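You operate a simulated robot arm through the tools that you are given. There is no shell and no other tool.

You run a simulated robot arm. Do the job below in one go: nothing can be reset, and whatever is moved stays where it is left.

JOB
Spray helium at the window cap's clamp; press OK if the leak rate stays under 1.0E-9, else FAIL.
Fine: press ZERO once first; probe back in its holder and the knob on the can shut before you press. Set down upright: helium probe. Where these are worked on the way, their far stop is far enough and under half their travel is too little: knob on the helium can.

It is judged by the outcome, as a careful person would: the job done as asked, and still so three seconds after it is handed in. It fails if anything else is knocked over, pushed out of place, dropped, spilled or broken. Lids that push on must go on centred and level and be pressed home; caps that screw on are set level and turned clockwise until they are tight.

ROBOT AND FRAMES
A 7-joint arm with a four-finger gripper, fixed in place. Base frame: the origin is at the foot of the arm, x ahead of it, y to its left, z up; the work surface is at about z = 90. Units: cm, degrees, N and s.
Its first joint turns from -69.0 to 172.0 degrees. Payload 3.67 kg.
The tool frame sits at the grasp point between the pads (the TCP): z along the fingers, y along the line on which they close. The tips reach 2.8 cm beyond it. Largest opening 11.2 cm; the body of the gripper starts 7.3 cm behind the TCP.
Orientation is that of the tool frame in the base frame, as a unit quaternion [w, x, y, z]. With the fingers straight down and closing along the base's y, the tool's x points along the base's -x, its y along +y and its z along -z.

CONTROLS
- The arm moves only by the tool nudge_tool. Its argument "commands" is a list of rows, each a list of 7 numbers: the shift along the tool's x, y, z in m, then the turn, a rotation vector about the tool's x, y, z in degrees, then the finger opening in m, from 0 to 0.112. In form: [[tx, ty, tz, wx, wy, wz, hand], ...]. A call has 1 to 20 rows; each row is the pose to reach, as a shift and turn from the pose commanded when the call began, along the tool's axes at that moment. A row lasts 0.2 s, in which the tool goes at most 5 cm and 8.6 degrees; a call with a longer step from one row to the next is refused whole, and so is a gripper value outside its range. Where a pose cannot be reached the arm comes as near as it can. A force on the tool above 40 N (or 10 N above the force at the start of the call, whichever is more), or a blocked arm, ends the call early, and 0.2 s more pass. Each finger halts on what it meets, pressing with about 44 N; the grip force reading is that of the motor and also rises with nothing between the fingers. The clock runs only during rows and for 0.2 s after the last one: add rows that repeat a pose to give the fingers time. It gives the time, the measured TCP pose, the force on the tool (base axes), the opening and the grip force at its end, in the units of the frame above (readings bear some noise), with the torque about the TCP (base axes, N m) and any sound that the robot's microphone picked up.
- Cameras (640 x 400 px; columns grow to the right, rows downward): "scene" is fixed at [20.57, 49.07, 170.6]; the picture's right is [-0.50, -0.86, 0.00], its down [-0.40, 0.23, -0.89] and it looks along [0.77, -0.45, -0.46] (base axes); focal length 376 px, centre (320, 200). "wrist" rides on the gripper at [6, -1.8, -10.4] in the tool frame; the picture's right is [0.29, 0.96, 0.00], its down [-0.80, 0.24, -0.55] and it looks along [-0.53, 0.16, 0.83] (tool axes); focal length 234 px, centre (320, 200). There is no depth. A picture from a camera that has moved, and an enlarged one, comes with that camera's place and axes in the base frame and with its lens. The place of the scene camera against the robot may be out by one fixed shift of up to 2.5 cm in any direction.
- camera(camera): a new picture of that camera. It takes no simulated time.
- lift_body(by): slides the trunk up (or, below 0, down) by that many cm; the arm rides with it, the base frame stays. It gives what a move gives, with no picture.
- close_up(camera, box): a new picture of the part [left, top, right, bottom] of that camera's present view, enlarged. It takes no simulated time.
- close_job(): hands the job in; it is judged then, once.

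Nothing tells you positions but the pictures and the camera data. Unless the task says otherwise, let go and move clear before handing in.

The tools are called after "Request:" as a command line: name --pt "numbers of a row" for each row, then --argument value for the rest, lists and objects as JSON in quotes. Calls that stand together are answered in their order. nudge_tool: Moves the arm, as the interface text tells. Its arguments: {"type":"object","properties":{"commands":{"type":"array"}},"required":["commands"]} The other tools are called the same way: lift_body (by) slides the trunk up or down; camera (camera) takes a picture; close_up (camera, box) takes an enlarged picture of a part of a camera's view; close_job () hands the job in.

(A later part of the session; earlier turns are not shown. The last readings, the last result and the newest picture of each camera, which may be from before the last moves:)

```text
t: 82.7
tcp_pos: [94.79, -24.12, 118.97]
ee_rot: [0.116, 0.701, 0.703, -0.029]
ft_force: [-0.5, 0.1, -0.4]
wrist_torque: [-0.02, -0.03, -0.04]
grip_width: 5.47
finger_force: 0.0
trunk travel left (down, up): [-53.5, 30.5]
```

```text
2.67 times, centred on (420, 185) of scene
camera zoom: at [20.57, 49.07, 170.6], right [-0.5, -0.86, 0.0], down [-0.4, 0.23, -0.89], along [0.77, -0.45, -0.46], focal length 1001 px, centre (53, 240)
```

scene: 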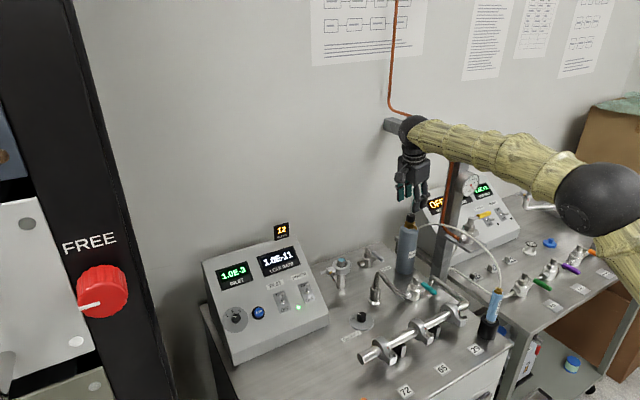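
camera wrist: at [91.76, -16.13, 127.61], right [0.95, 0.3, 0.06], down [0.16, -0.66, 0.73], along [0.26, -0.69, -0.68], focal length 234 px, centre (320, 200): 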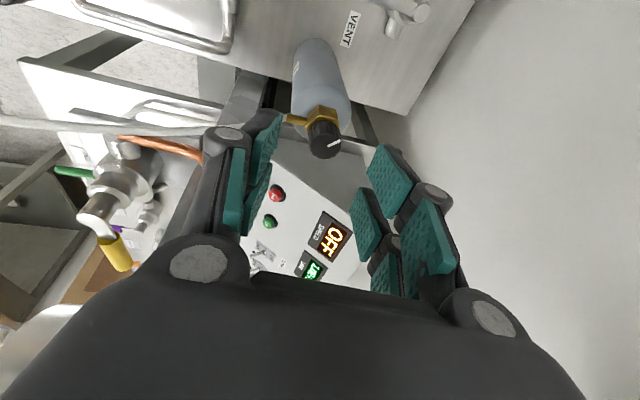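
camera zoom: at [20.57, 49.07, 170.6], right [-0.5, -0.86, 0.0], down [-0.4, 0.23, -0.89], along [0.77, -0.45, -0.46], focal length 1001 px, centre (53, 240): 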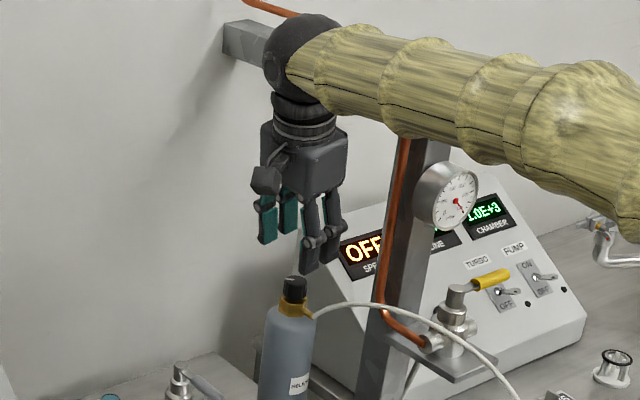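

The alignment looks good. I'll narrow the fingers a little and lower them around the knob.

Request:
nudge_tool --pt "0 0.0017 0.0 0 0 0 0.043" --pt "0.0003 0.0017 0.015 0 0 0 0.043" --pt "0.0006 0.0017 0.03 0 0 0 0.043" --pt "0.0009 0.0017 0.045 0 0 0 0.043" --pt "0.0011 0.0017 0.0604 0 0 0 0.043" --pt "0.0011 0.0017 0.0604 0 0 0 0.043"

Request:
camera --camera "wrist"

Request:
close_up --camera "scene" --box '[370, 150, 450, 260]'

```text
t: 84.1
tcp_pos: [95.87, -25.61, 113.1]
ee_rot: [0.116, 0.702, 0.702, -0.029]
ft_force: [-0.1, 0.3, -0.4]
wrist_torque: [-0.01, -0.01, -0.04]
grip_width: 4.3
finger_force: 0.0
trunk travel left (down, up): [-53.5, 30.5]
```

```text
taken
camera wrist: at [92.82, -17.57, 121.55], right [0.95, 0.3, 0.06], down [0.16, -0.66, 0.73], along [0.25, -0.69, -0.68], focal length 234 px, centre (320, 200)
```

wrist: 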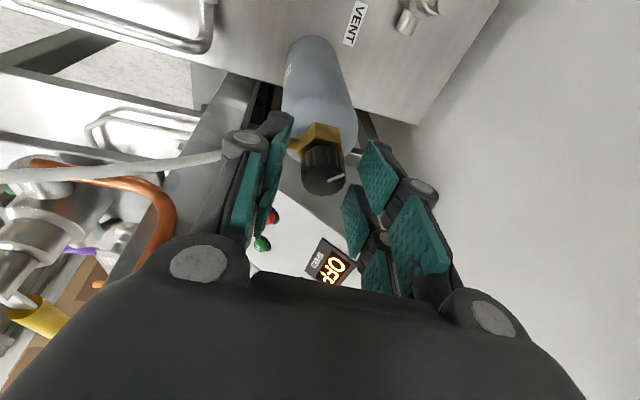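

```text
3.64 times, centred on (410, 205) of scene
camera zoom: at [20.57, 49.07, 170.6], right [-0.5, -0.86, 0.0], down [-0.4, 0.23, -0.89], along [0.77, -0.45, -0.46], focal length 1365 px, centre (-7, 182)
```

zoom: 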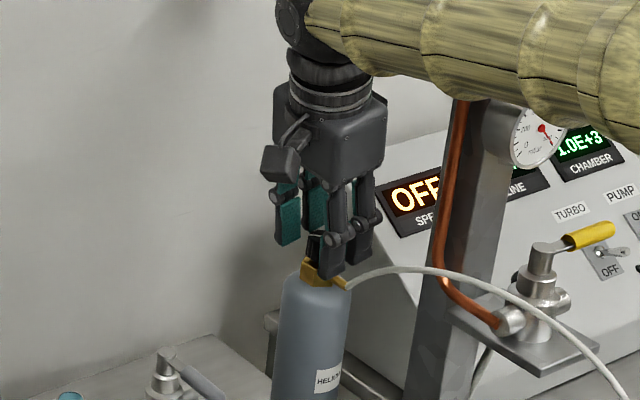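

The knob is centred between the pads. I'll close the fingers gently on it.

Request:
nudge_tool --pt "0 0 0 0 0 0 0.035" --pt "0 0 0 0 0 0 0.03" --pt "0 0 0 0 0 0 0.026" --pt "0 0 0 0 0 0 0.02" --pt "0 0 0 0 0 0 0.02"

Request:
camera --camera "wrist"

Request:
close_up --camera "scene" --box '[370, 150, 450, 260]'

```text
t: 85.3
tcp_pos: [96.08, -25.61, 112.85]
ee_rot: [0.116, 0.701, 0.703, -0.029]
ft_force: [20.6, -3.3, 9.2]
wrist_torque: [-0.14, -0.46, 0.13]
grip_width: 3.14
finger_force: 10.5
trunk travel left (down, up): [-53.5, 30.5]
```

```text
taken
camera wrist: at [92.98, -17.59, 121.53], right [0.95, 0.3, 0.06], down [0.16, -0.66, 0.73], along [0.25, -0.69, -0.68], focal length 234 px, centre (320, 200)
```

wrist: 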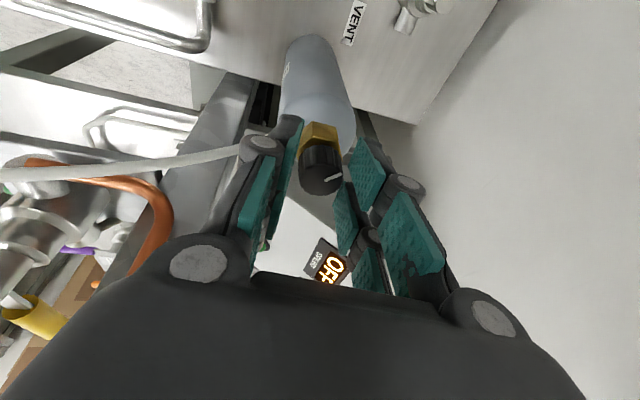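

```text
3.64 times, centred on (410, 205) of scene
camera zoom: at [20.57, 49.07, 170.6], right [-0.5, -0.86, 0.0], down [-0.4, 0.23, -0.89], along [0.77, -0.45, -0.46], focal length 1365 px, centre (-7, 182)
```

zoom: 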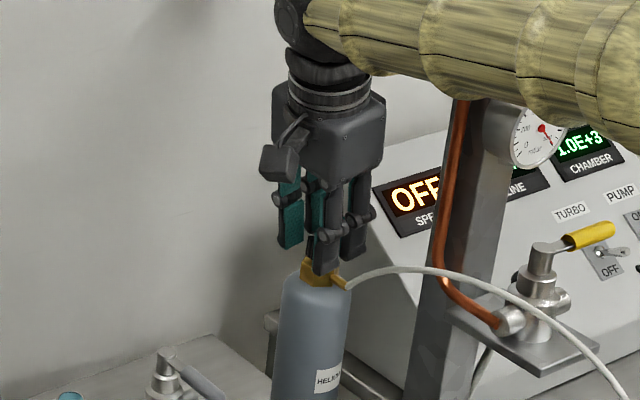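

The far finger touched first, so the knob sits slightly toward +x. I'll shift the tool to centre the grip and let the fingers settle.

Request:
nudge_tool --pt "0 0.002 0 0 0 0 0.022" --pt "0 0.0035 0 0 0 0 0.022" --pt "0 0.0035 0 0 0 0 0.018" --pt "0 0.0035 0 0 0 0 0.018"

Request:
close_up --camera "wrist" --box '[220, 90, 420, 220]'

```text
t: 86.3
tcp_pos: [96.17, -25.58, 113.07]
ee_rot: [0.115, 0.701, 0.703, -0.03]
ft_force: [13.4, -5.5, 3.6]
wrist_torque: [-0.31, 0.01, 0.07]
grip_width: 2.79
finger_force: 45.1
trunk travel left (down, up): [-53.5, 30.5]
```

```text
3.08 times, centred on (320, 155) of wrist
camera zoom: at [93.19, -17.59, 121.54], right [0.95, 0.3, 0.06], down [0.16, -0.66, 0.73], along [0.25, -0.69, -0.68], focal length 720 px, centre (320, 338)
```

zoom: 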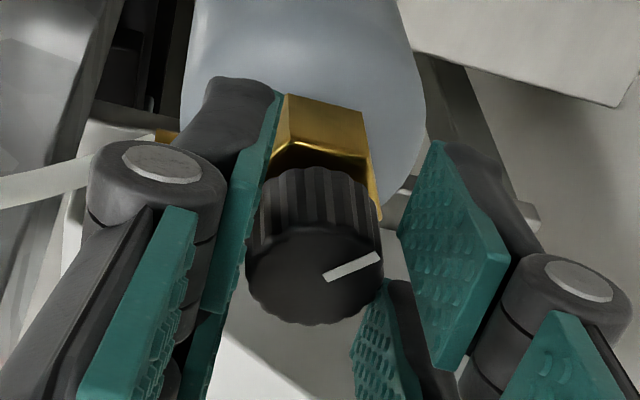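

Now both fingers grip the knob. I'll turn it counter-clockwise (seen from above), starting with about 30°, and check the mark and display.

Request:
nudge_tool --pt "0 0 0 0 0 -6 0.018" --pt "0 0 0 0 0 -12 0.018" --pt "0 0 0 0 0 -18 0.018" --pt "0 0 0 0 0 -24 0.018" --pt "0 0 0 0 0 -30 0.018" --pt "0 0 0 0 0 -30 0.018"

Request:
close_up --camera "wrist" --box '[220, 90, 420, 220]'

Request:
camera --camera "scene"

```text
t: 87.7
tcp_pos: [96.0, -25.74, 113.01]
ee_rot: [0.102, 0.496, 0.86, -0.058]
ft_force: [-11.0, -11.8, -11.4]
wrist_torque: [-0.18, 0.4, -0.56]
grip_width: 2.75
finger_force: 44.9
trunk travel left (down, up): [-53.5, 30.5]
```

```text
3.08 times, centred on (320, 155) of wrist
camera zoom: at [90.27, -19.36, 121.64], right [0.69, 0.72, -0.07], down [0.53, -0.44, 0.73], along [0.5, -0.53, -0.68], focal length 720 px, centre (320, 338)
```

zoom: 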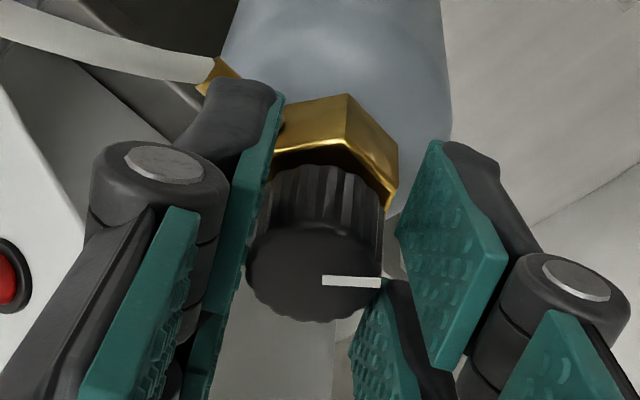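

```text
taken
```

scene: 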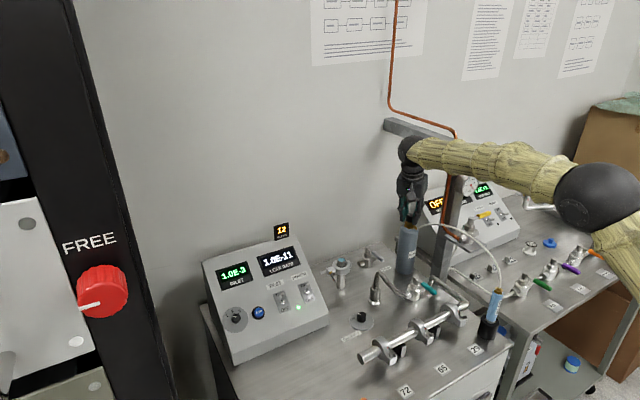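

The knob's mark barely moved, so the pads slipped against a stop-like resistance. I'll turn back the other way a little and see whether the knob follows.

Request:
nudge_tool --pt "0 0 0 0 0 5 0.018" --pt "0 0 0 0 0 10 0.018" --pt "0 0 0 0 0 15 0.018" --pt "0 0 0 0 0 20 0.018" --pt "0 0 0 0 0 20 0.018"

Request:
close_up --camera "wrist" --box '[220, 90, 420, 220]'

```text
t: 88.9
tcp_pos: [96.15, -25.71, 113.06]
ee_rot: [0.112, 0.638, 0.761, -0.039]
ft_force: [-21.2, -10.4, -15.4]
wrist_torque: [-0.42, 0.55, -0.25]
grip_width: 2.73
finger_force: 45.2
trunk travel left (down, up): [-53.5, 30.5]
```

```text
3.08 times, centred on (320, 155) of wrist
camera zoom: at [92.11, -18.02, 121.7], right [0.89, 0.45, 0.02], down [0.3, -0.61, 0.73], along [0.34, -0.65, -0.68], focal length 720 px, centre (320, 338)
```

zoom: 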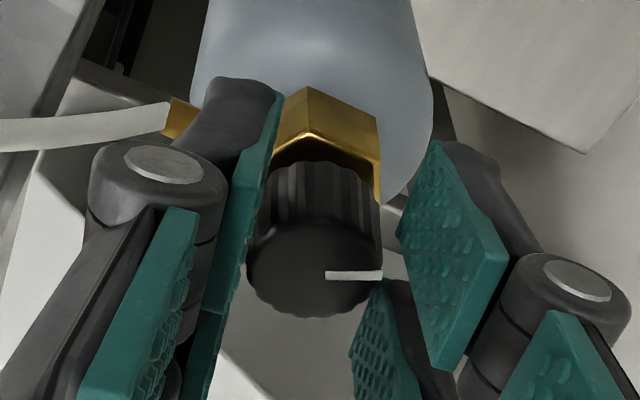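

The knob follows freely clockwise, moving about 20° with the gripper, so clockwise appears to be the opening direction. I'll continue clockwise and watch for the stop.

Request:
nudge_tool --pt "0 0 0 0 0 5 0.018" --pt "0 0 0 0 0 10 0.018" --pt "0 0 0 0 0 15 0.018" --pt "0 0 0 0 0 20 0.018" --pt "0 0 0 0 0 25 0.018" --pt "0 0 0 0 0 30 0.018" --pt "0 0 0 0 0 30 0.018"

Request:
close_up --camera "wrist" --box '[220, 90, 420, 220]'

Request:
close_up --camera "scene" --box '[200, 210, 360, 330]'

```text
t: 90.5
tcp_pos: [96.43, -25.73, 113.28]
ee_rot: [0.12, 0.813, 0.569, -0.006]
ft_force: [14.7, -17.7, 10.3]
wrist_torque: [-1.28, -0.07, 0.07]
grip_width: 2.8
finger_force: 45.8
trunk travel left (down, up): [-53.5, 30.5]
```

```text
3.08 times, centred on (320, 155) of wrist
camera zoom: at [95.4, -17.27, 122.09], right [0.99, -0.04, 0.14], down [-0.13, -0.7, 0.7], along [0.07, -0.71, -0.7], focal length 720 px, centre (320, 338)
```

zoom: 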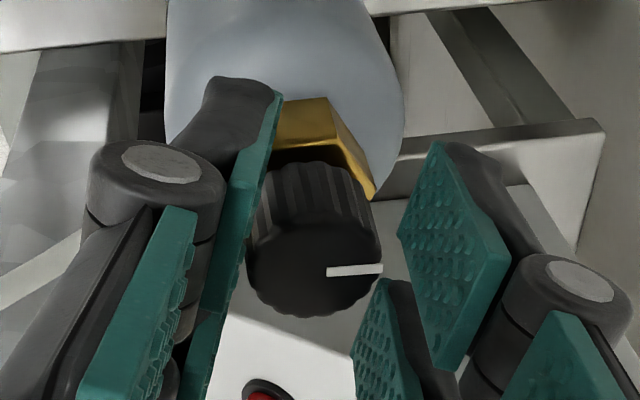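

```text
3.33 times, centred on (280, 270) of scene
camera zoom: at [20.57, 49.07, 170.6], right [-0.5, -0.86, 0.0], down [-0.4, 0.23, -0.89], along [0.77, -0.45, -0.46], focal length 1252 px, centre (453, -33)
```

zoom: 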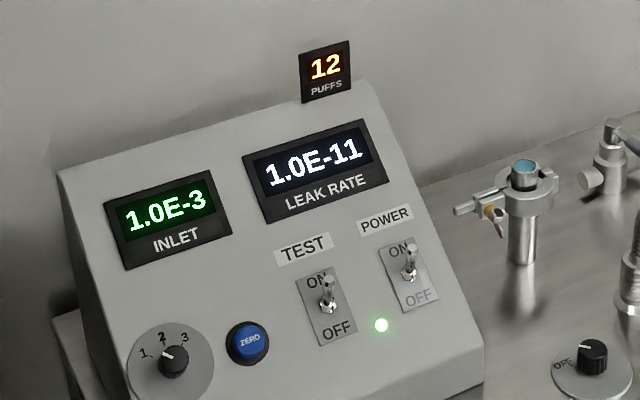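

The knob has turned about 50° clockwise and its mark is now near azimuth −4°. I'll release, swing the fingers back around it and regrasp to continue.

Request:
nudge_tool --pt "0 0 0 0 0 0 0.03" --pt "0 0 0 0 0 0 0.043" --pt "0 0 0 0 0 0 0.043" --pt "0 0 0 0 0 -8 0.043" --pt "0 0 0 0 0 -16 0.043" --pt "0 0 0 0 0 -24 0.043" --pt "0 0 0 0 0 -32 0.043" --pt "0 0 0 0 0 -40 0.043" --pt "0 0 0 0 0 -48 0.043" --pt "0 0 0 0 0 -56 0.043" --pt "0 0 0 0 0 -64 0.043" --pt "0 0 0 0 0 -72 0.043" --pt "0 0 0 0 0 -80 0.043" --pt "0 0 0 0 0 -85 0.043" --pt "0 0 0 0 0 -85 0.043"

Request:
camera --camera "wrist"

Request:
close_up --camera "scene" --box '[370, 150, 450, 260]'

```text
t: 93.7
tcp_pos: [96.23, -25.51, 113.08]
ee_rot: [0.081, 0.214, 0.97, -0.086]
ft_force: [1.2, 0.0, 0.2]
wrist_torque: [0.0, -0.03, 0.03]
grip_width: 4.32
finger_force: 0.0
trunk travel left (down, up): [-53.5, 30.5]
```

```text
taken
camera wrist: at [88.73, -22.46, 122.26], right [0.15, 0.97, -0.18], down [0.75, 0.01, 0.66], along [0.64, -0.24, -0.73], focal length 234 px, centre (320, 200)
```

wrist: 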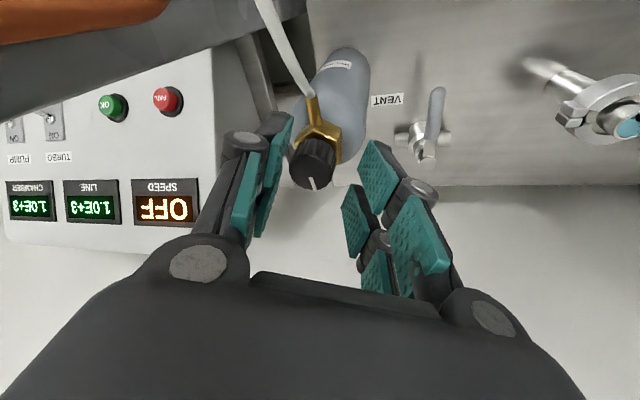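

```text
3.64 times, centred on (410, 205) of scene
camera zoom: at [20.57, 49.07, 170.6], right [-0.5, -0.86, 0.0], down [-0.4, 0.23, -0.89], along [0.77, -0.45, -0.46], focal length 1365 px, centre (-7, 182)
```

zoom: 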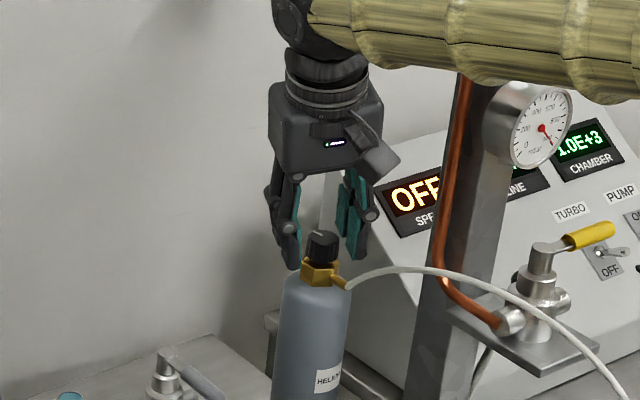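

Request:
close_up --camera "wrist" --box '[220, 90, 420, 220]'

```text
3.08 times, centred on (320, 155) of wrist
camera zoom: at [88.73, -22.46, 122.26], right [0.15, 0.97, -0.18], down [0.75, 0.01, 0.66], along [0.64, -0.24, -0.73], focal length 720 px, centre (320, 338)
```

zoom: 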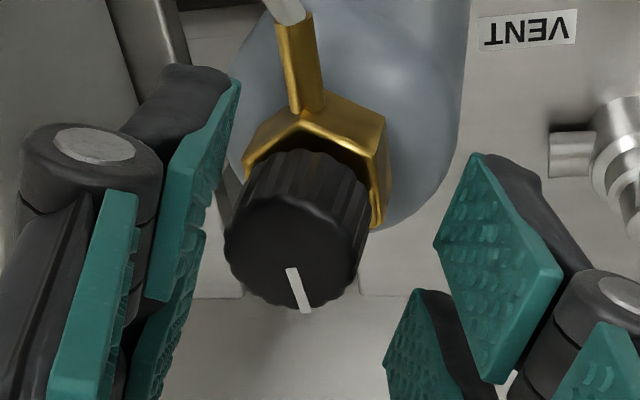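

By vision, the knob axis is slightly off the tool axis. I'll shift a few millimetres and close in small steps, checking the side forces.

Request:
nudge_tool --pt "0.0015 -0.004 0 0 0 0 0.038" --pt "0.0015 -0.004 0 0 0 0 0.033" --pt "0.0015 -0.004 0 0 0 0 0.029" --pt "0.0015 -0.004 0 0 0 0 0.024" --pt "0.0015 -0.004 0 0 0 0 0.018" --pt "0.0015 -0.004 0 0 0 0 0.018"

Request:
close_up --camera "wrist" --box '[220, 90, 420, 220]'

```text
t: 95.1
tcp_pos: [95.84, -25.76, 113.28]
ee_rot: [0.083, 0.214, 0.969, -0.087]
ft_force: [-1.8, -3.6, -0.8]
wrist_torque: [0.06, -0.1, -0.05]
grip_width: 2.78
finger_force: 45.1
trunk travel left (down, up): [-53.5, 30.5]
```

```text
3.08 times, centred on (320, 155) of wrist
camera zoom: at [88.36, -22.81, 122.28], right [0.15, 0.97, -0.18], down [0.75, 0.01, 0.66], along [0.64, -0.24, -0.73], focal length 720 px, centre (320, 338)
```

zoom: 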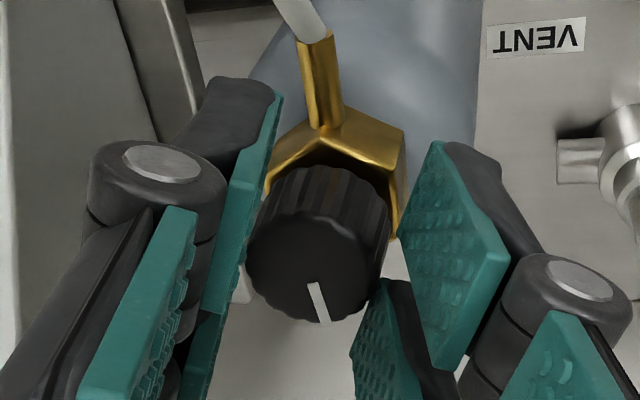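

The grip is now well centred with low side force. I'll continue turning clockwise.

Request:
nudge_tool --pt "0 0 0 0 0 6 0.018" --pt "0 0 0 0 0 12 0.018" --pt "0 0 0 0 0 18 0.018" --pt "0 0 0 0 0 24 0.018" --pt "0 0 0 0 0 30 0.018" --pt "0 0 0 0 0 36 0.018" --pt "0 0 0 0 0 42 0.018" --pt "0 0 0 0 0 42 0.018"

Request:
close_up --camera "wrist" --box '[220, 90, 420, 220]'

Request:
close_up --camera "scene" --box '[200, 210, 360, 330]'

```text
t: 96.9
tcp_pos: [95.93, -25.54, 113.14]
ee_rot: [0.108, 0.546, 0.829, -0.051]
ft_force: [13.6, 5.5, 5.4]
wrist_torque: [-0.84, -0.79, 0.11]
grip_width: 2.73
finger_force: 45.3
trunk travel left (down, up): [-53.5, 30.5]
```

```text
3.08 times, centred on (320, 155) of wrist
camera zoom: at [90.78, -18.75, 121.68], right [0.77, 0.64, -0.04], down [0.45, -0.51, 0.73], along [0.45, -0.58, -0.68], focal length 720 px, centre (320, 338)
```

zoom: 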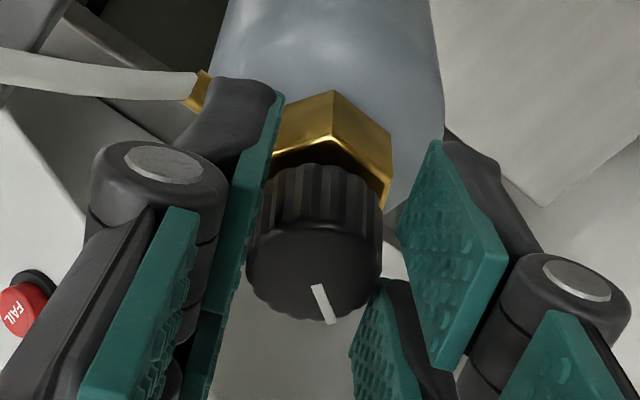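

```text
3.33 times, centred on (280, 270) of scene
camera zoom: at [20.57, 49.07, 170.6], right [-0.5, -0.86, 0.0], down [-0.4, 0.23, -0.89], along [0.77, -0.45, -0.46], focal length 1252 px, centre (453, -33)
```

zoom: 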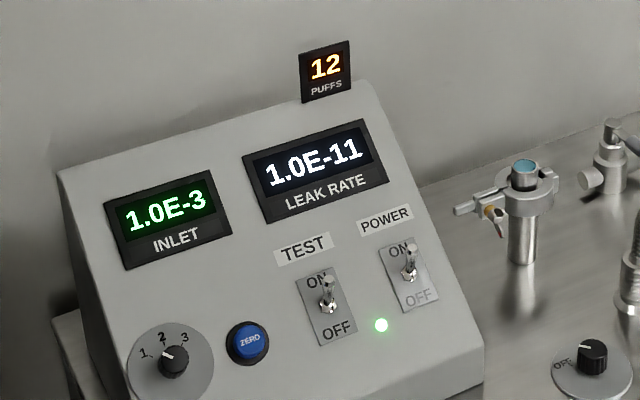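

It's still turning with the gripper. I'll continue clockwise toward the stop.

Request:
nudge_tool --pt "0 0 0 0 0 6 0.018" --pt "0 0 0 0 0 12 0.018" --pt "0 0 0 0 0 18 0.018" --pt "0 0 0 0 0 24 0.018" --pt "0 0 0 0 0 30 0.018" --pt "0 0 0 0 0 36 0.018" --pt "0 0 0 0 0 43 0.018" --pt "0 0 0 0 0 43 0.018"

Request:
close_up --camera "wrist" --box '[220, 90, 420, 220]'

Request:
camera --camera "scene"

```text
t: 98.0
tcp_pos: [96.26, -25.48, 113.01]
ee_rot: [0.117, 0.717, 0.687, -0.025]
ft_force: [22.7, 10.0, -4.2]
wrist_torque: [0.39, -0.45, 0.36]
grip_width: 2.85
finger_force: 45.6
trunk travel left (down, up): [-53.5, 30.5]
stopped in row 5: the force on the tool passed its limit at 54 N (the readings are from after the stop); the commanded pose is now the measured one
```

```text
3.08 times, centred on (320, 155) of wrist
camera zoom: at [93.39, -17.38, 121.68], right [0.96, 0.25, 0.07], down [0.12, -0.68, 0.73], along [0.23, -0.69, -0.68], focal length 720 px, centre (320, 338)
```

zoom: 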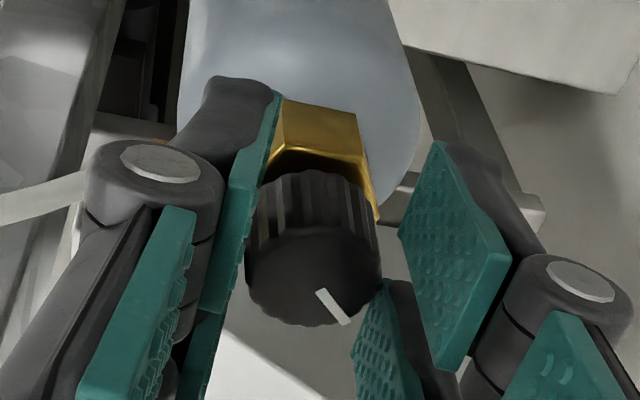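

```text
taken
```

scene: 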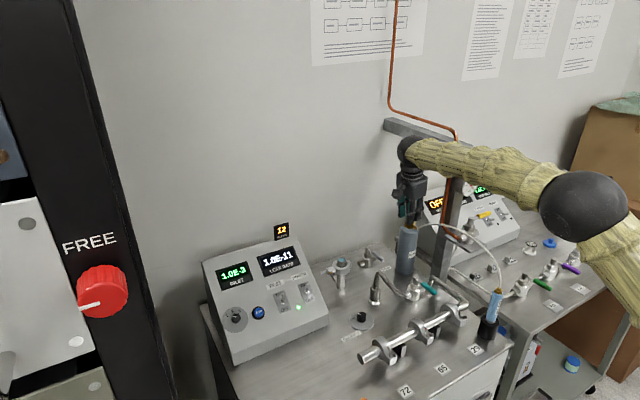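

The force limit tripped with the mark near −42°, about 86° from the start, so this may be the far stop. To be sure, I'll regrasp and test whether it turns any further.

Request:
nudge_tool --pt "0 0 0 0 0 0 0.03" --pt "0 0 0 0 0 0 0.043" --pt "0 0 0 0 0 0 0.043" --pt "0 0 0 0 0 -8 0.043" --pt "0 0 0 0 0 -16 0.043" --pt "0 0 0 0 0 -24 0.043" --pt "0 0 0 0 0 -32 0.043" --pt "0 0 0 0 0 -40 0.043" --pt "0 0 0 0 0 -48 0.043" --pt "0 0 0 0 0 -48 0.043"

Request:
close_up --camera "wrist" --box '[220, 90, 420, 220]'

Request:
close_up --camera "scene" --box '[390, 200, 440, 240]'

```text
t: 100.2
tcp_pos: [95.81, -25.75, 113.39]
ee_rot: [0.097, 0.376, 0.919, -0.071]
ft_force: [0.1, 1.1, -0.5]
wrist_torque: [-0.02, 0.01, 0.01]
grip_width: 4.29
finger_force: 0.2
trunk travel left (down, up): [-53.5, 30.5]
```

```text
3.08 times, centred on (320, 155) of wrist
camera zoom: at [89.08, -20.75, 122.07], right [0.47, 0.87, -0.12], down [0.66, -0.26, 0.71], along [0.59, -0.41, -0.7], focal length 720 px, centre (320, 338)
```

zoom: 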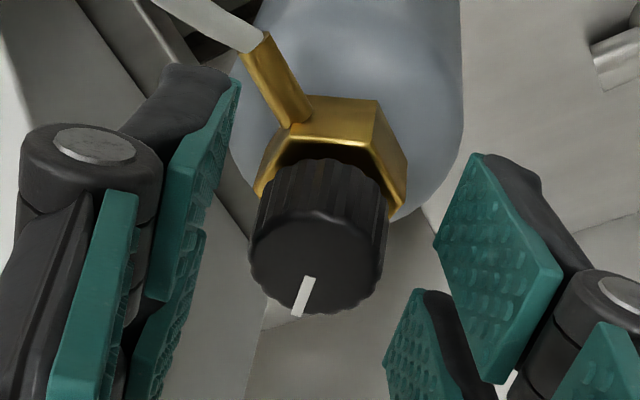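

```text
10.00 times, centred on (415, 220) of scene
camera zoom: at [20.57, 49.07, 170.6], right [-0.5, -0.86, 0.0], down [-0.4, 0.23, -0.89], along [0.77, -0.45, -0.46], focal length 3754 px, centre (-630, 0)
```

zoom: 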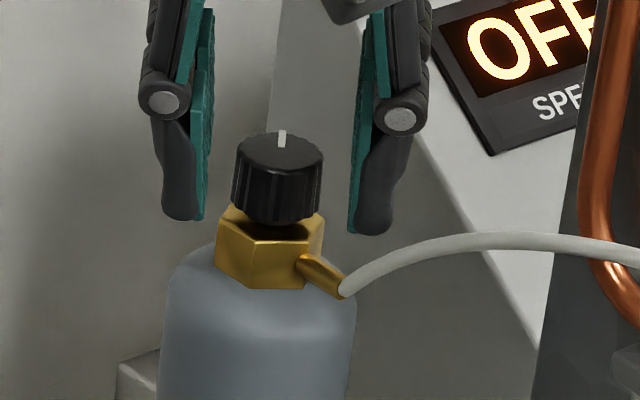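

The mark now points to azimuth about −33°. I'm well centred at this new angle, so I'll regrasp and try to turn further clockwise.

Request:
nudge_tool --pt "0 0 0 0 0 0 0.036" --pt "0 0 0 0 0 0 0.03" --pt "0 0 0 0 0 0 0.024" --pt "0 0 0 0 0 0 0.018" --pt "0 0 0 0 0 0 0.018" --pt "0 0 0 0 0 5 0.018" --pt "0 0 0 0 0 10 0.018" --pt "0 0 0 0 0 15 0.018" --pt "0 0 0 0 0 20 0.018" --pt "0 0 0 0 0 25 0.018" --pt "0 0 0 0 0 25 0.018"

Request:
close_up --camera "wrist" --box '[220, 90, 420, 220]'

Request:
close_up --camera "scene" --box '[390, 200, 440, 240]'

```text
t: 102.6
tcp_pos: [96.03, -25.5, 113.27]
ee_rot: [0.109, 0.566, 0.816, -0.049]
ft_force: [12.4, 2.4, 1.8]
wrist_torque: [-0.08, -0.23, 0.64]
grip_width: 2.77
finger_force: 44.4
trunk travel left (down, up): [-53.5, 30.5]
```

```text
3.08 times, centred on (320, 155) of wrist
camera zoom: at [91.0, -18.53, 121.79], right [0.8, 0.6, -0.02], down [0.42, -0.53, 0.73], along [0.43, -0.6, -0.68], focal length 720 px, centre (320, 338)
```

zoom: 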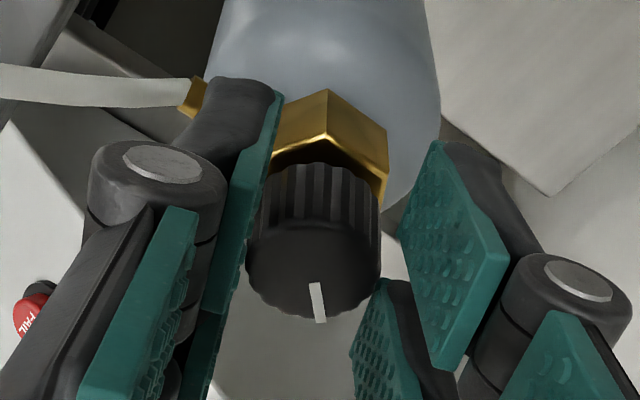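

```text
10.00 times, centred on (415, 220) of scene
camera zoom: at [20.57, 49.07, 170.6], right [-0.5, -0.86, 0.0], down [-0.4, 0.23, -0.89], along [0.77, -0.45, -0.46], focal length 3754 px, centre (-630, 0)
```

zoom: 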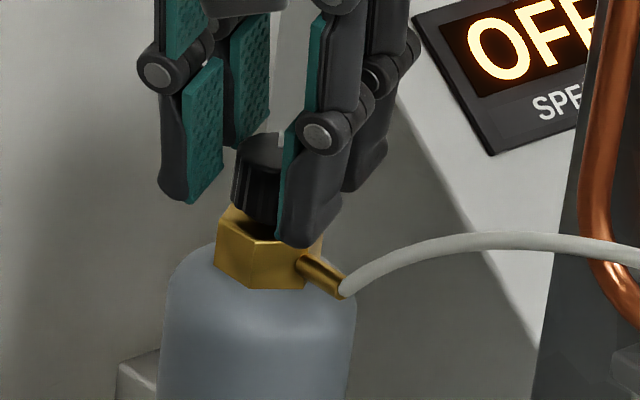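

The knob no longer follows (mark still about −43°, with resisting torque), so it has reached its far stop and is fully open. I'll release it and lift clear.

Request:
nudge_tool --pt "0 0 0 0 0 0 0.03" --pt "0 0 0 0 0 0 0.045" --pt "0 0 0 0 0 0 0.045" --pt "0 0 -0.02 0 0 0 0.045" --pt "0 0 -0.04 0 0 0 0.045" --pt "0 0 -0.06 0 0 0 0.045" --pt "0 0 -0.08 0 0 0 0.045" --pt "0 0 -0.1 0 0 0 0.045" --pt "0 0 -0.1 0 0 0 0.045"

Request:
camera --camera "wrist"

Request:
close_up --camera "scene" --box '[380, 190, 520, 360]'

Request:
close_up --camera "scene" --box '[200, 210, 360, 330]'

```text
t: 104.6
tcp_pos: [94.79, -23.68, 122.79]
ee_rot: [0.109, 0.566, 0.815, -0.049]
ft_force: [-0.2, 0.3, 0.2]
wrist_torque: [0.0, 0.0, 0.02]
grip_width: 4.5
finger_force: 0.1
trunk travel left (down, up): [-53.5, 30.5]
```

```text
taken
camera wrist: at [89.78, -16.58, 131.37], right [0.8, 0.6, -0.02], down [0.42, -0.53, 0.73], along [0.43, -0.6, -0.68], focal length 234 px, centre (320, 200)
```

wrist: 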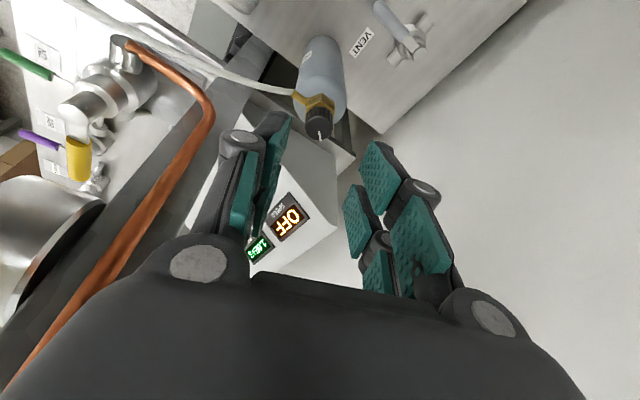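

```text
2.35 times, centred on (450, 275) of scene
camera zoom: at [20.57, 49.07, 170.6], right [-0.5, -0.86, 0.0], down [-0.4, 0.23, -0.89], along [0.77, -0.45, -0.46], focal length 883 px, centre (14, 24)
```

zoom: 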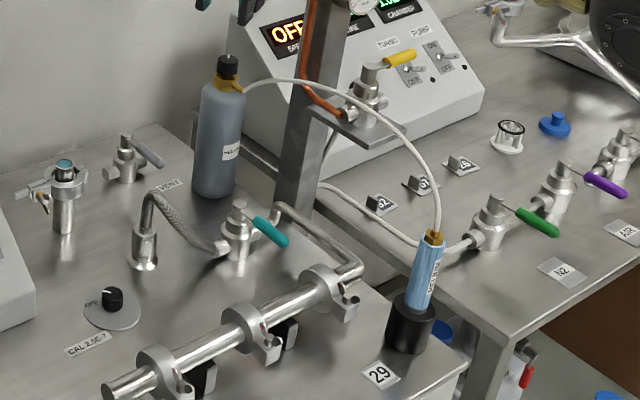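

```text
3.33 times, centred on (280, 270) of scene
camera zoom: at [20.57, 49.07, 170.6], right [-0.5, -0.86, 0.0], down [-0.4, 0.23, -0.89], along [0.77, -0.45, -0.46], focal length 1252 px, centre (453, -33)
```

zoom: 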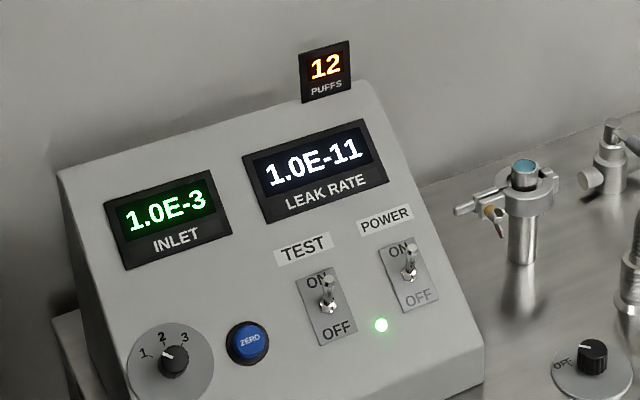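

The can is open, puffs are still at 12 and the leak rate reads 1.0E-11. Now I'll move toward the probe, first bringing the tool up and back to a neutral yaw.

Request:
nudge_tool --pt "0.0091 -0.0215 -0.0155 0 0 -7 0.06" --pt "0.0182 -0.043 -0.031 0 0 -14 0.06" --pt "0.0274 -0.0645 -0.0465 0 0 -21 0.06" --pt "0.0365 -0.086 -0.062 0 0 -28 0.06" --pt "0.0456 -0.1075 -0.0775 0 0 -35 0.06" --pt "0.0547 -0.129 -0.093 0 0 -42 0.06" --pt "0.0638 -0.1505 -0.1085 0 0 -49 0.06" --pt "0.073 -0.172 -0.124 0 0 -56 0.06" --pt "0.0821 -0.1935 -0.1395 0 0 -63 0.06" --pt "0.0912 -0.215 -0.155 0 0 -70 0.06" --pt "0.0912 -0.215 -0.155 0 0 -70 0.06"

Request:
nudge_tool --pt "0 0 0 -5.8 3.5 0 0.06" --pt "0 0 0 -11.6 6.95 0 0.06" --pt "0 0 0 -11.6 6.95 0 0.06"

Request:
camera --camera "wrist"

```text
t: 107.2
tcp_pos: [70.56, -21.76, 133.06]
ee_rot: [0.045, 0.003, 0.996, -0.08]
ft_force: [-0.4, 0.1, 0.4]
wrist_torque: [0.0, 0.01, -0.02]
grip_width: 6.03
finger_force: 0.1
trunk travel left (down, up): [-53.5, 30.5]
stopped in row 11: the arm was blocked; the commanded pose is now the measured one
```

```text
t: 108.0
tcp_pos: [70.3, -21.57, 133.1]
ee_rot: [-0.015, 0.002, 1.0, 0.018]
ft_force: [-0.6, 0.7, 0.1]
wrist_torque: [-0.02, -0.02, 0.01]
grip_width: 6.02
finger_force: 0.0
trunk travel left (down, up): [-53.5, 30.5]
```

```text
taken
camera wrist: at [64.68, -23.56, 143.57], right [-0.28, 0.96, 0.04], down [0.81, 0.22, 0.54], along [0.51, 0.19, -0.84], focal length 234 px, centre (320, 200)
```

wrist: 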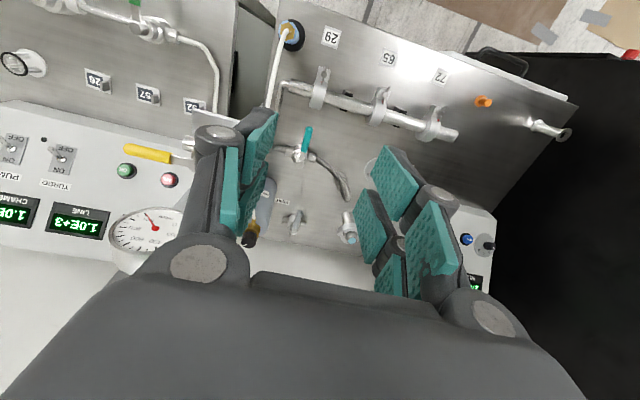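

Request:
camera --camera "scene"

Request:
close_up --camera "wrist" --box '[230, 0, 390, 110]'

```text
taken
```

scene: 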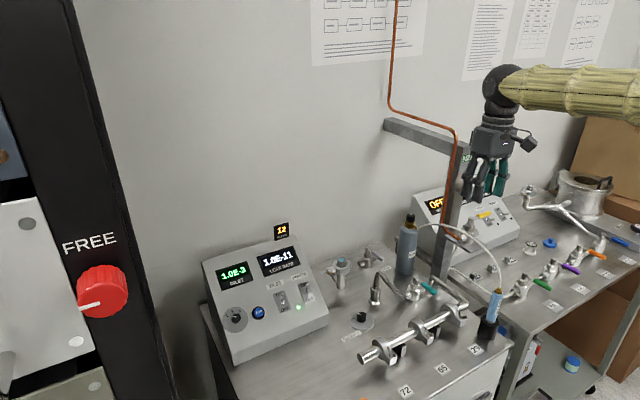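

```text
3.64 times, centred on (310, 55) of wrist
camera zoom: at [64.68, -23.56, 143.57], right [-0.28, 0.96, 0.04], down [0.81, 0.22, 0.54], along [0.51, 0.19, -0.84], focal length 852 px, centre (356, 727)
```

zoom: 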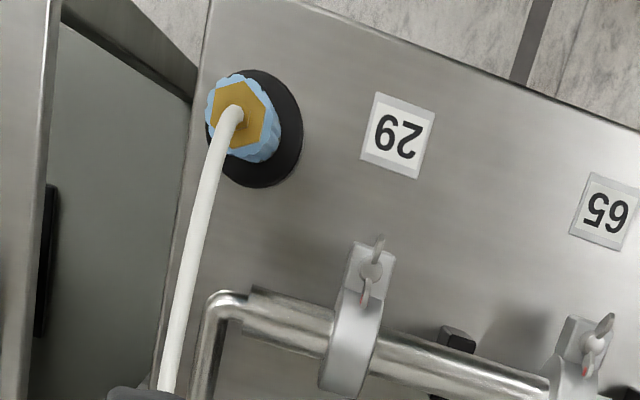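

The probe axis is near (63.1, −26.6), its top is at z ≈ 105 and the holder top at z ≈ 95. I'll retreat toward the front and tilt the tool 45° so I can grip the body from the front side, keeping clear of the hose.

Request:
nudge_tool --pt "0.036 -0.01 0 0.5 -0.4 0 0.06" --pt "0.072 -0.02 0 1.0 -0.9 -0.1 0.06" --pt "0.108 -0.03 0 1.5 -1.3 -0.15 0.06" --pt "0.144 -0.04 0 2.06 -1.72 -0.23 0.06" --pt "0.18 -0.05 0 2.06 -1.72 -0.23 0.06" --pt "0.18 -0.05 0 2.06 -1.72 -0.23 0.06"

Request:
nudge_tool --pt "0 0 0 0 -7.5 0 0.06" --pt "0 0 0 0 -15 0 0.06" --pt "0 0 0 0 -22.5 0 0.06" --pt "0 0 0 0 -30 0 0.06" --pt "0 0 0 0 -37.5 0 0.06" --pt "0 0 0 0 -45 0 0.06" --pt "0 0 0 0 -45 0 0.06"

Request:
camera --camera "wrist"

Request:
camera --camera "scene"

```text
t: 109.6
tcp_pos: [58.42, -34.43, 131.94]
ee_rot: [-0.007, 0.011, 0.998, 0.054]
ft_force: [-0.5, -1.1, 0.3]
wrist_torque: [0.05, 0.01, 0.0]
grip_width: 6.01
finger_force: 0.1
out of reach, approached as far as the arm can: row 3, 4, 5, 6
trunk travel left (down, up): [-53.5, 30.5]
stopped in row 6: the arm was blocked; the commanded pose is now the measured one
```

```text
t: 111.4
tcp_pos: [62.41, -42.93, 128.62]
ee_rot: [0.376, 0.057, 0.921, 0.087]
ft_force: [0.7, -0.1, 0.0]
wrist_torque: [0.01, -0.02, 0.03]
grip_width: 6.01
finger_force: 0.0
out of reach, approached as far as the arm can: row 2, 3, 4, 5, 6, 7
trunk travel left (down, up): [-53.5, 30.5]
stopped in row 7: the arm was blocked; the commanded pose is now the measured one
```

```text
taken
camera wrist: at [50.78, -44.87, 131.39], right [-0.17, 0.99, 0.0], down [0.19, 0.03, 0.98], along [0.97, 0.16, -0.19], focal length 234 px, centre (320, 200)
```

wrist: 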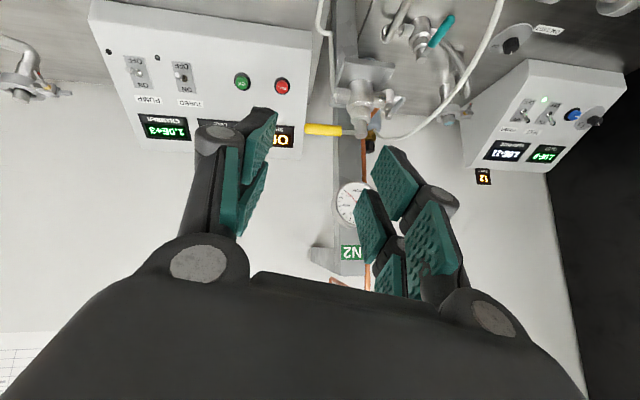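

```text
taken
```

scene: 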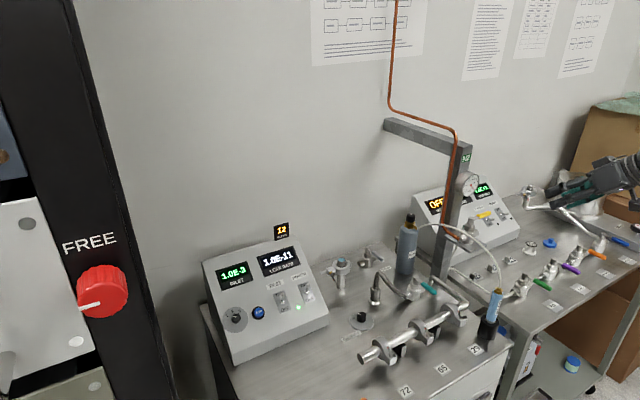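

The arm is now too folded: at this trunk height the wrist is too close to the shoulder. I'll raise the trunk back to its starting height, which puts more distance between shoulder and wrist.

Request:
lift_body --by 24

Request:
camera --camera "scene"

```text
t: 113.9
tcp_pos: [62.56, -42.84, 152.61]
ee_rot: [0.375, 0.057, 0.921, 0.087]
ft_force: [-0.2, -0.3, 0.6]
wrist_torque: [-0.01, 0.0, -0.04]
grip_width: 5.99
finger_force: 0.0
trunk travel left (down, up): [-77.5, 6.5]
```

```text
taken
```

scene: 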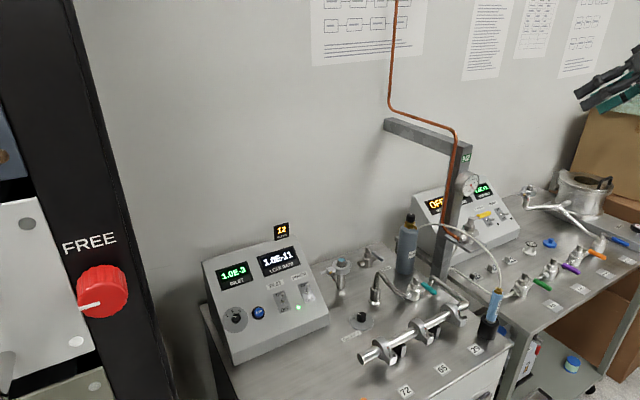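

Now I'll restore the exact 45° tilt and descend to a point in front of the probe.

Request:
lift_body --by 6

Request:
nudge_tool --pt "0.0248 0.0059 0.024 0.67 -0.07 -0.99 0.06" --pt "0.0496 0.0118 0.048 1.34 -0.14 -1.98 0.06" --pt "0.0744 0.0178 0.072 2.0 -0.2 -3.0 0.06" --pt "0.0992 0.0237 0.096 2.7 -0.28 -4.0 0.06" --pt "0.124 0.0296 0.12 3.35 -0.35 -5.0 0.06" --pt "0.1488 0.0355 0.144 4.0 -0.42 -5.9 0.06" --pt "0.1736 0.0414 0.168 4.7 -0.5 -6.9 0.06" --pt "0.1984 0.0474 0.192 5.4 -0.56 -7.9 0.06" --pt "0.2232 0.0533 0.216 6.0 -0.63 -8.9 0.06" --pt "0.248 0.0592 0.24 6.7 -0.7 -9.9 0.06" --pt "0.248 0.0592 0.24 6.7 -0.7 -9.9 0.06"

Request:
camera --camera "wrist"

Request:
camera --camera "scene"

```text
t: 114.9
tcp_pos: [62.6, -42.95, 158.56]
ee_rot: [0.375, 0.056, 0.921, 0.087]
ft_force: [-0.3, -0.1, -0.5]
wrist_torque: [0.02, 0.0, -0.02]
grip_width: 5.99
finger_force: 0.1
trunk travel left (down, up): [-83.5, 0.5]
```

```text
t: 117.3
tcp_pos: [61.44, -31.83, 126.2]
ee_rot: [0.392, 0.045, 0.918, 0.04]
ft_force: [-0.8, -0.2, 0.5]
wrist_torque: [0.02, 0.0, -0.01]
grip_width: 6.02
finger_force: 0.1
trunk travel left (down, up): [-83.5, 0.5]
```

```text
taken
camera wrist: at [49.63, -33.19, 128.76], right [-0.15, 0.98, -0.1], down [0.16, 0.13, 0.98], along [0.98, 0.13, -0.18], focal length 234 px, centre (320, 200)
```

wrist: 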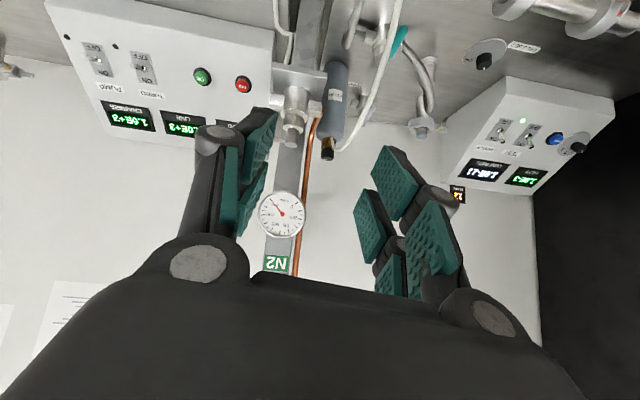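

```text
taken
```

scene: 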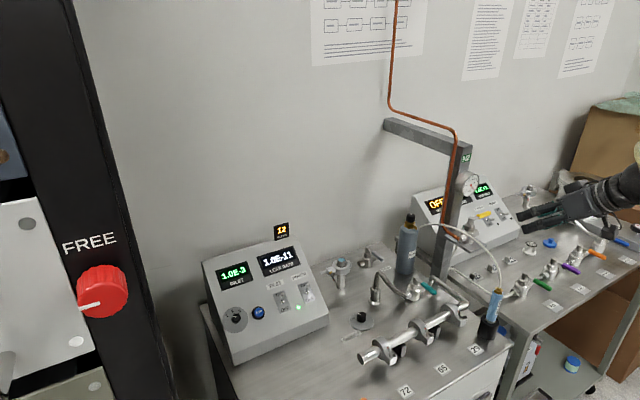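

Position error remains (y short by about 2 cm). I'll test how it responds with a small correction at this pose.

Request:
nudge_tool --pt "0 0.01 0 0 0 0 0.06" --pt "0 0.02 0 0 0 0 0.06" --pt "0 0.02 0 0 0 0 0.06" --pt "0 0.02 0 0 0 0 0.06"

```text
t: 118.3
tcp_pos: [61.41, -30.13, 125.15]
ee_rot: [0.379, 0.048, 0.923, 0.036]
ft_force: [0.0, 0.2, -0.1]
wrist_torque: [0.02, 0.02, 0.01]
grip_width: 5.98
finger_force: 0.1
trunk travel left (down, up): [-83.5, 0.5]
```

I'll go back to the known good starting pose, with the tool straight down, to check whether the arm posture itself has drifted.

Request:
nudge_tool --pt "-0.01 0.005 -0.01 0 7.5 0 0.06" --pt "-0.03 0.012 -0.03 0 15 0 0.06" --pt "-0.05 0.018 -0.05 0 22.5 0 0.06" --pt "-0.08 0.025 -0.07 0 30 0 0.06" --pt "-0.11 0.032 -0.09 0 37.5 0 0.06" --pt "-0.14 0.04 -0.1 0 45 0 0.06" --pt "-0.17 0.046 -0.11 0 45 0 0.06" --pt "-0.198 0.046 -0.113 0 45 0 0.06" --pt "-0.198 0.046 -0.113 0 45 0 0.06"

Request:
camera --camera "scene"

```text
t: 120.3
tcp_pos: [68.05, -23.27, 148.38]
ee_rot: [0.001, -0.002, 1.0, -0.004]
ft_force: [0.3, 0.3, 0.0]
wrist_torque: [-0.03, -0.03, -0.01]
grip_width: 6.02
finger_force: 0.0
trunk travel left (down, up): [-83.5, 0.5]
```

```text
taken
```

scene: 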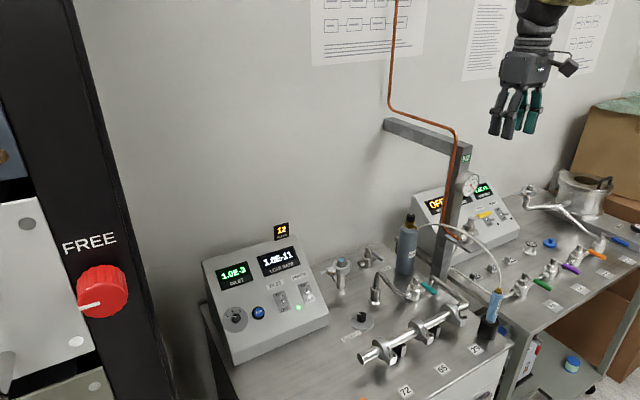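

Tracking is exact here, so the trouble is specific to strongly tilted, close-in poses. I'll use a gentler 30° tilt, which still keeps the palm clear of the hose, and approach the probe from the front and above.

Request:
nudge_tool --pt "0.003 -0.005 0.034 0 -5 0 0.06" --pt "0.006 -0.011 0.068 0 -10 0 0.06" --pt "0.01 -0.016 0.102 0 -15 0 0.06" --pt "0.013 -0.022 0.136 0 -20 0 0.06" --pt "0.016 -0.027 0.17 0 -25 0 0.06" --pt "0.02 -0.033 0.2 0 -30 0 0.06" --pt "0.02 -0.033 0.2 0 -30 0 0.06"

Request:
camera --camera "wrist"

```text
t: 121.9
tcp_pos: [65.91, -26.57, 128.08]
ee_rot: [0.26, -0.002, 0.966, -0.003]
ft_force: [-0.2, 0.0, 0.1]
wrist_torque: [0.0, 0.01, 0.01]
grip_width: 6.01
finger_force: 0.0
trunk travel left (down, up): [-83.5, 0.5]
```

```text
taken
camera wrist: at [55.47, -28.25, 133.9], right [-0.25, 0.96, -0.15], down [0.41, 0.25, 0.88], along [0.88, 0.16, -0.45], focal length 234 px, centre (320, 200)
```

wrist: 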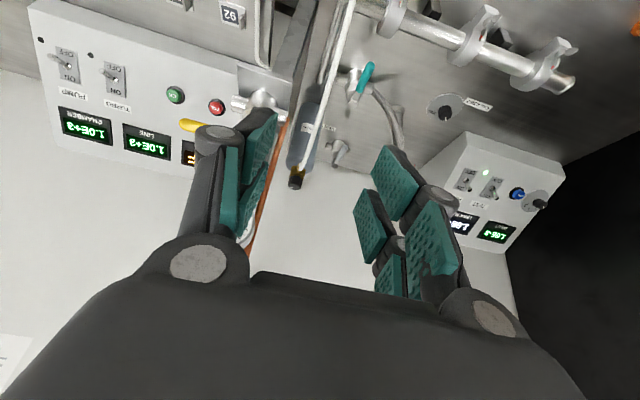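

Tracking is perfect. Now I'll go down to the pre-grasp point in front of the probe.

Request:
nudge_tool --pt "0.0267 0 0.0235 0 0 0 0.06" --pt "0.0533 0 0.047 0 0 0 0.06" --pt "0.08 0 0.0705 0 0 0 0.06" --pt "0.1066 0 0.0939 0 0 0 0.06" --pt "0.1333 0 0.1174 0 0 0 0.06" --pt "0.16 0 0.1409 0 0 0 0.06" --pt "0.16 0 0.1409 0 0 0 0.06"

Request:
camera --camera "wrist"

Request:
camera --camera "scene"

```text
t: 123.5
tcp_pos: [59.11, -26.73, 108.18]
ee_rot: [0.26, -0.002, 0.966, -0.002]
ft_force: [-0.7, -0.3, 0.2]
wrist_torque: [-0.03, -0.04, -0.01]
grip_width: 6.0
finger_force: 0.1
trunk travel left (down, up): [-83.5, 0.5]
```

```text
taken
camera wrist: at [48.58, -28.37, 114.12], right [-0.25, 0.96, -0.15], down [0.41, 0.25, 0.88], along [0.88, 0.16, -0.45], focal length 234 px, centre (320, 200)
```

wrist: 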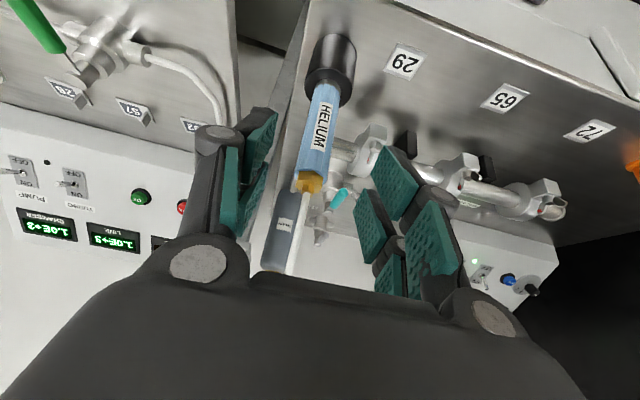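

```text
taken
```

scene: 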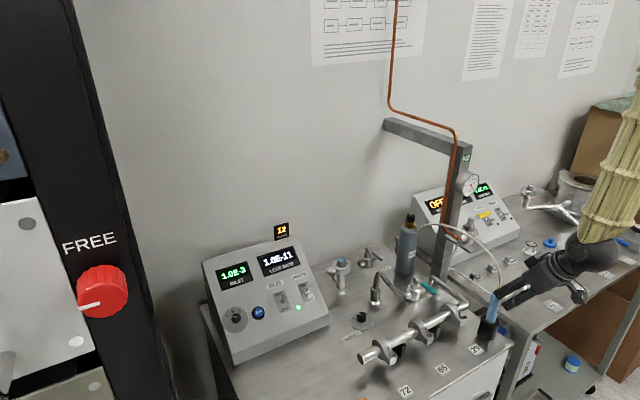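

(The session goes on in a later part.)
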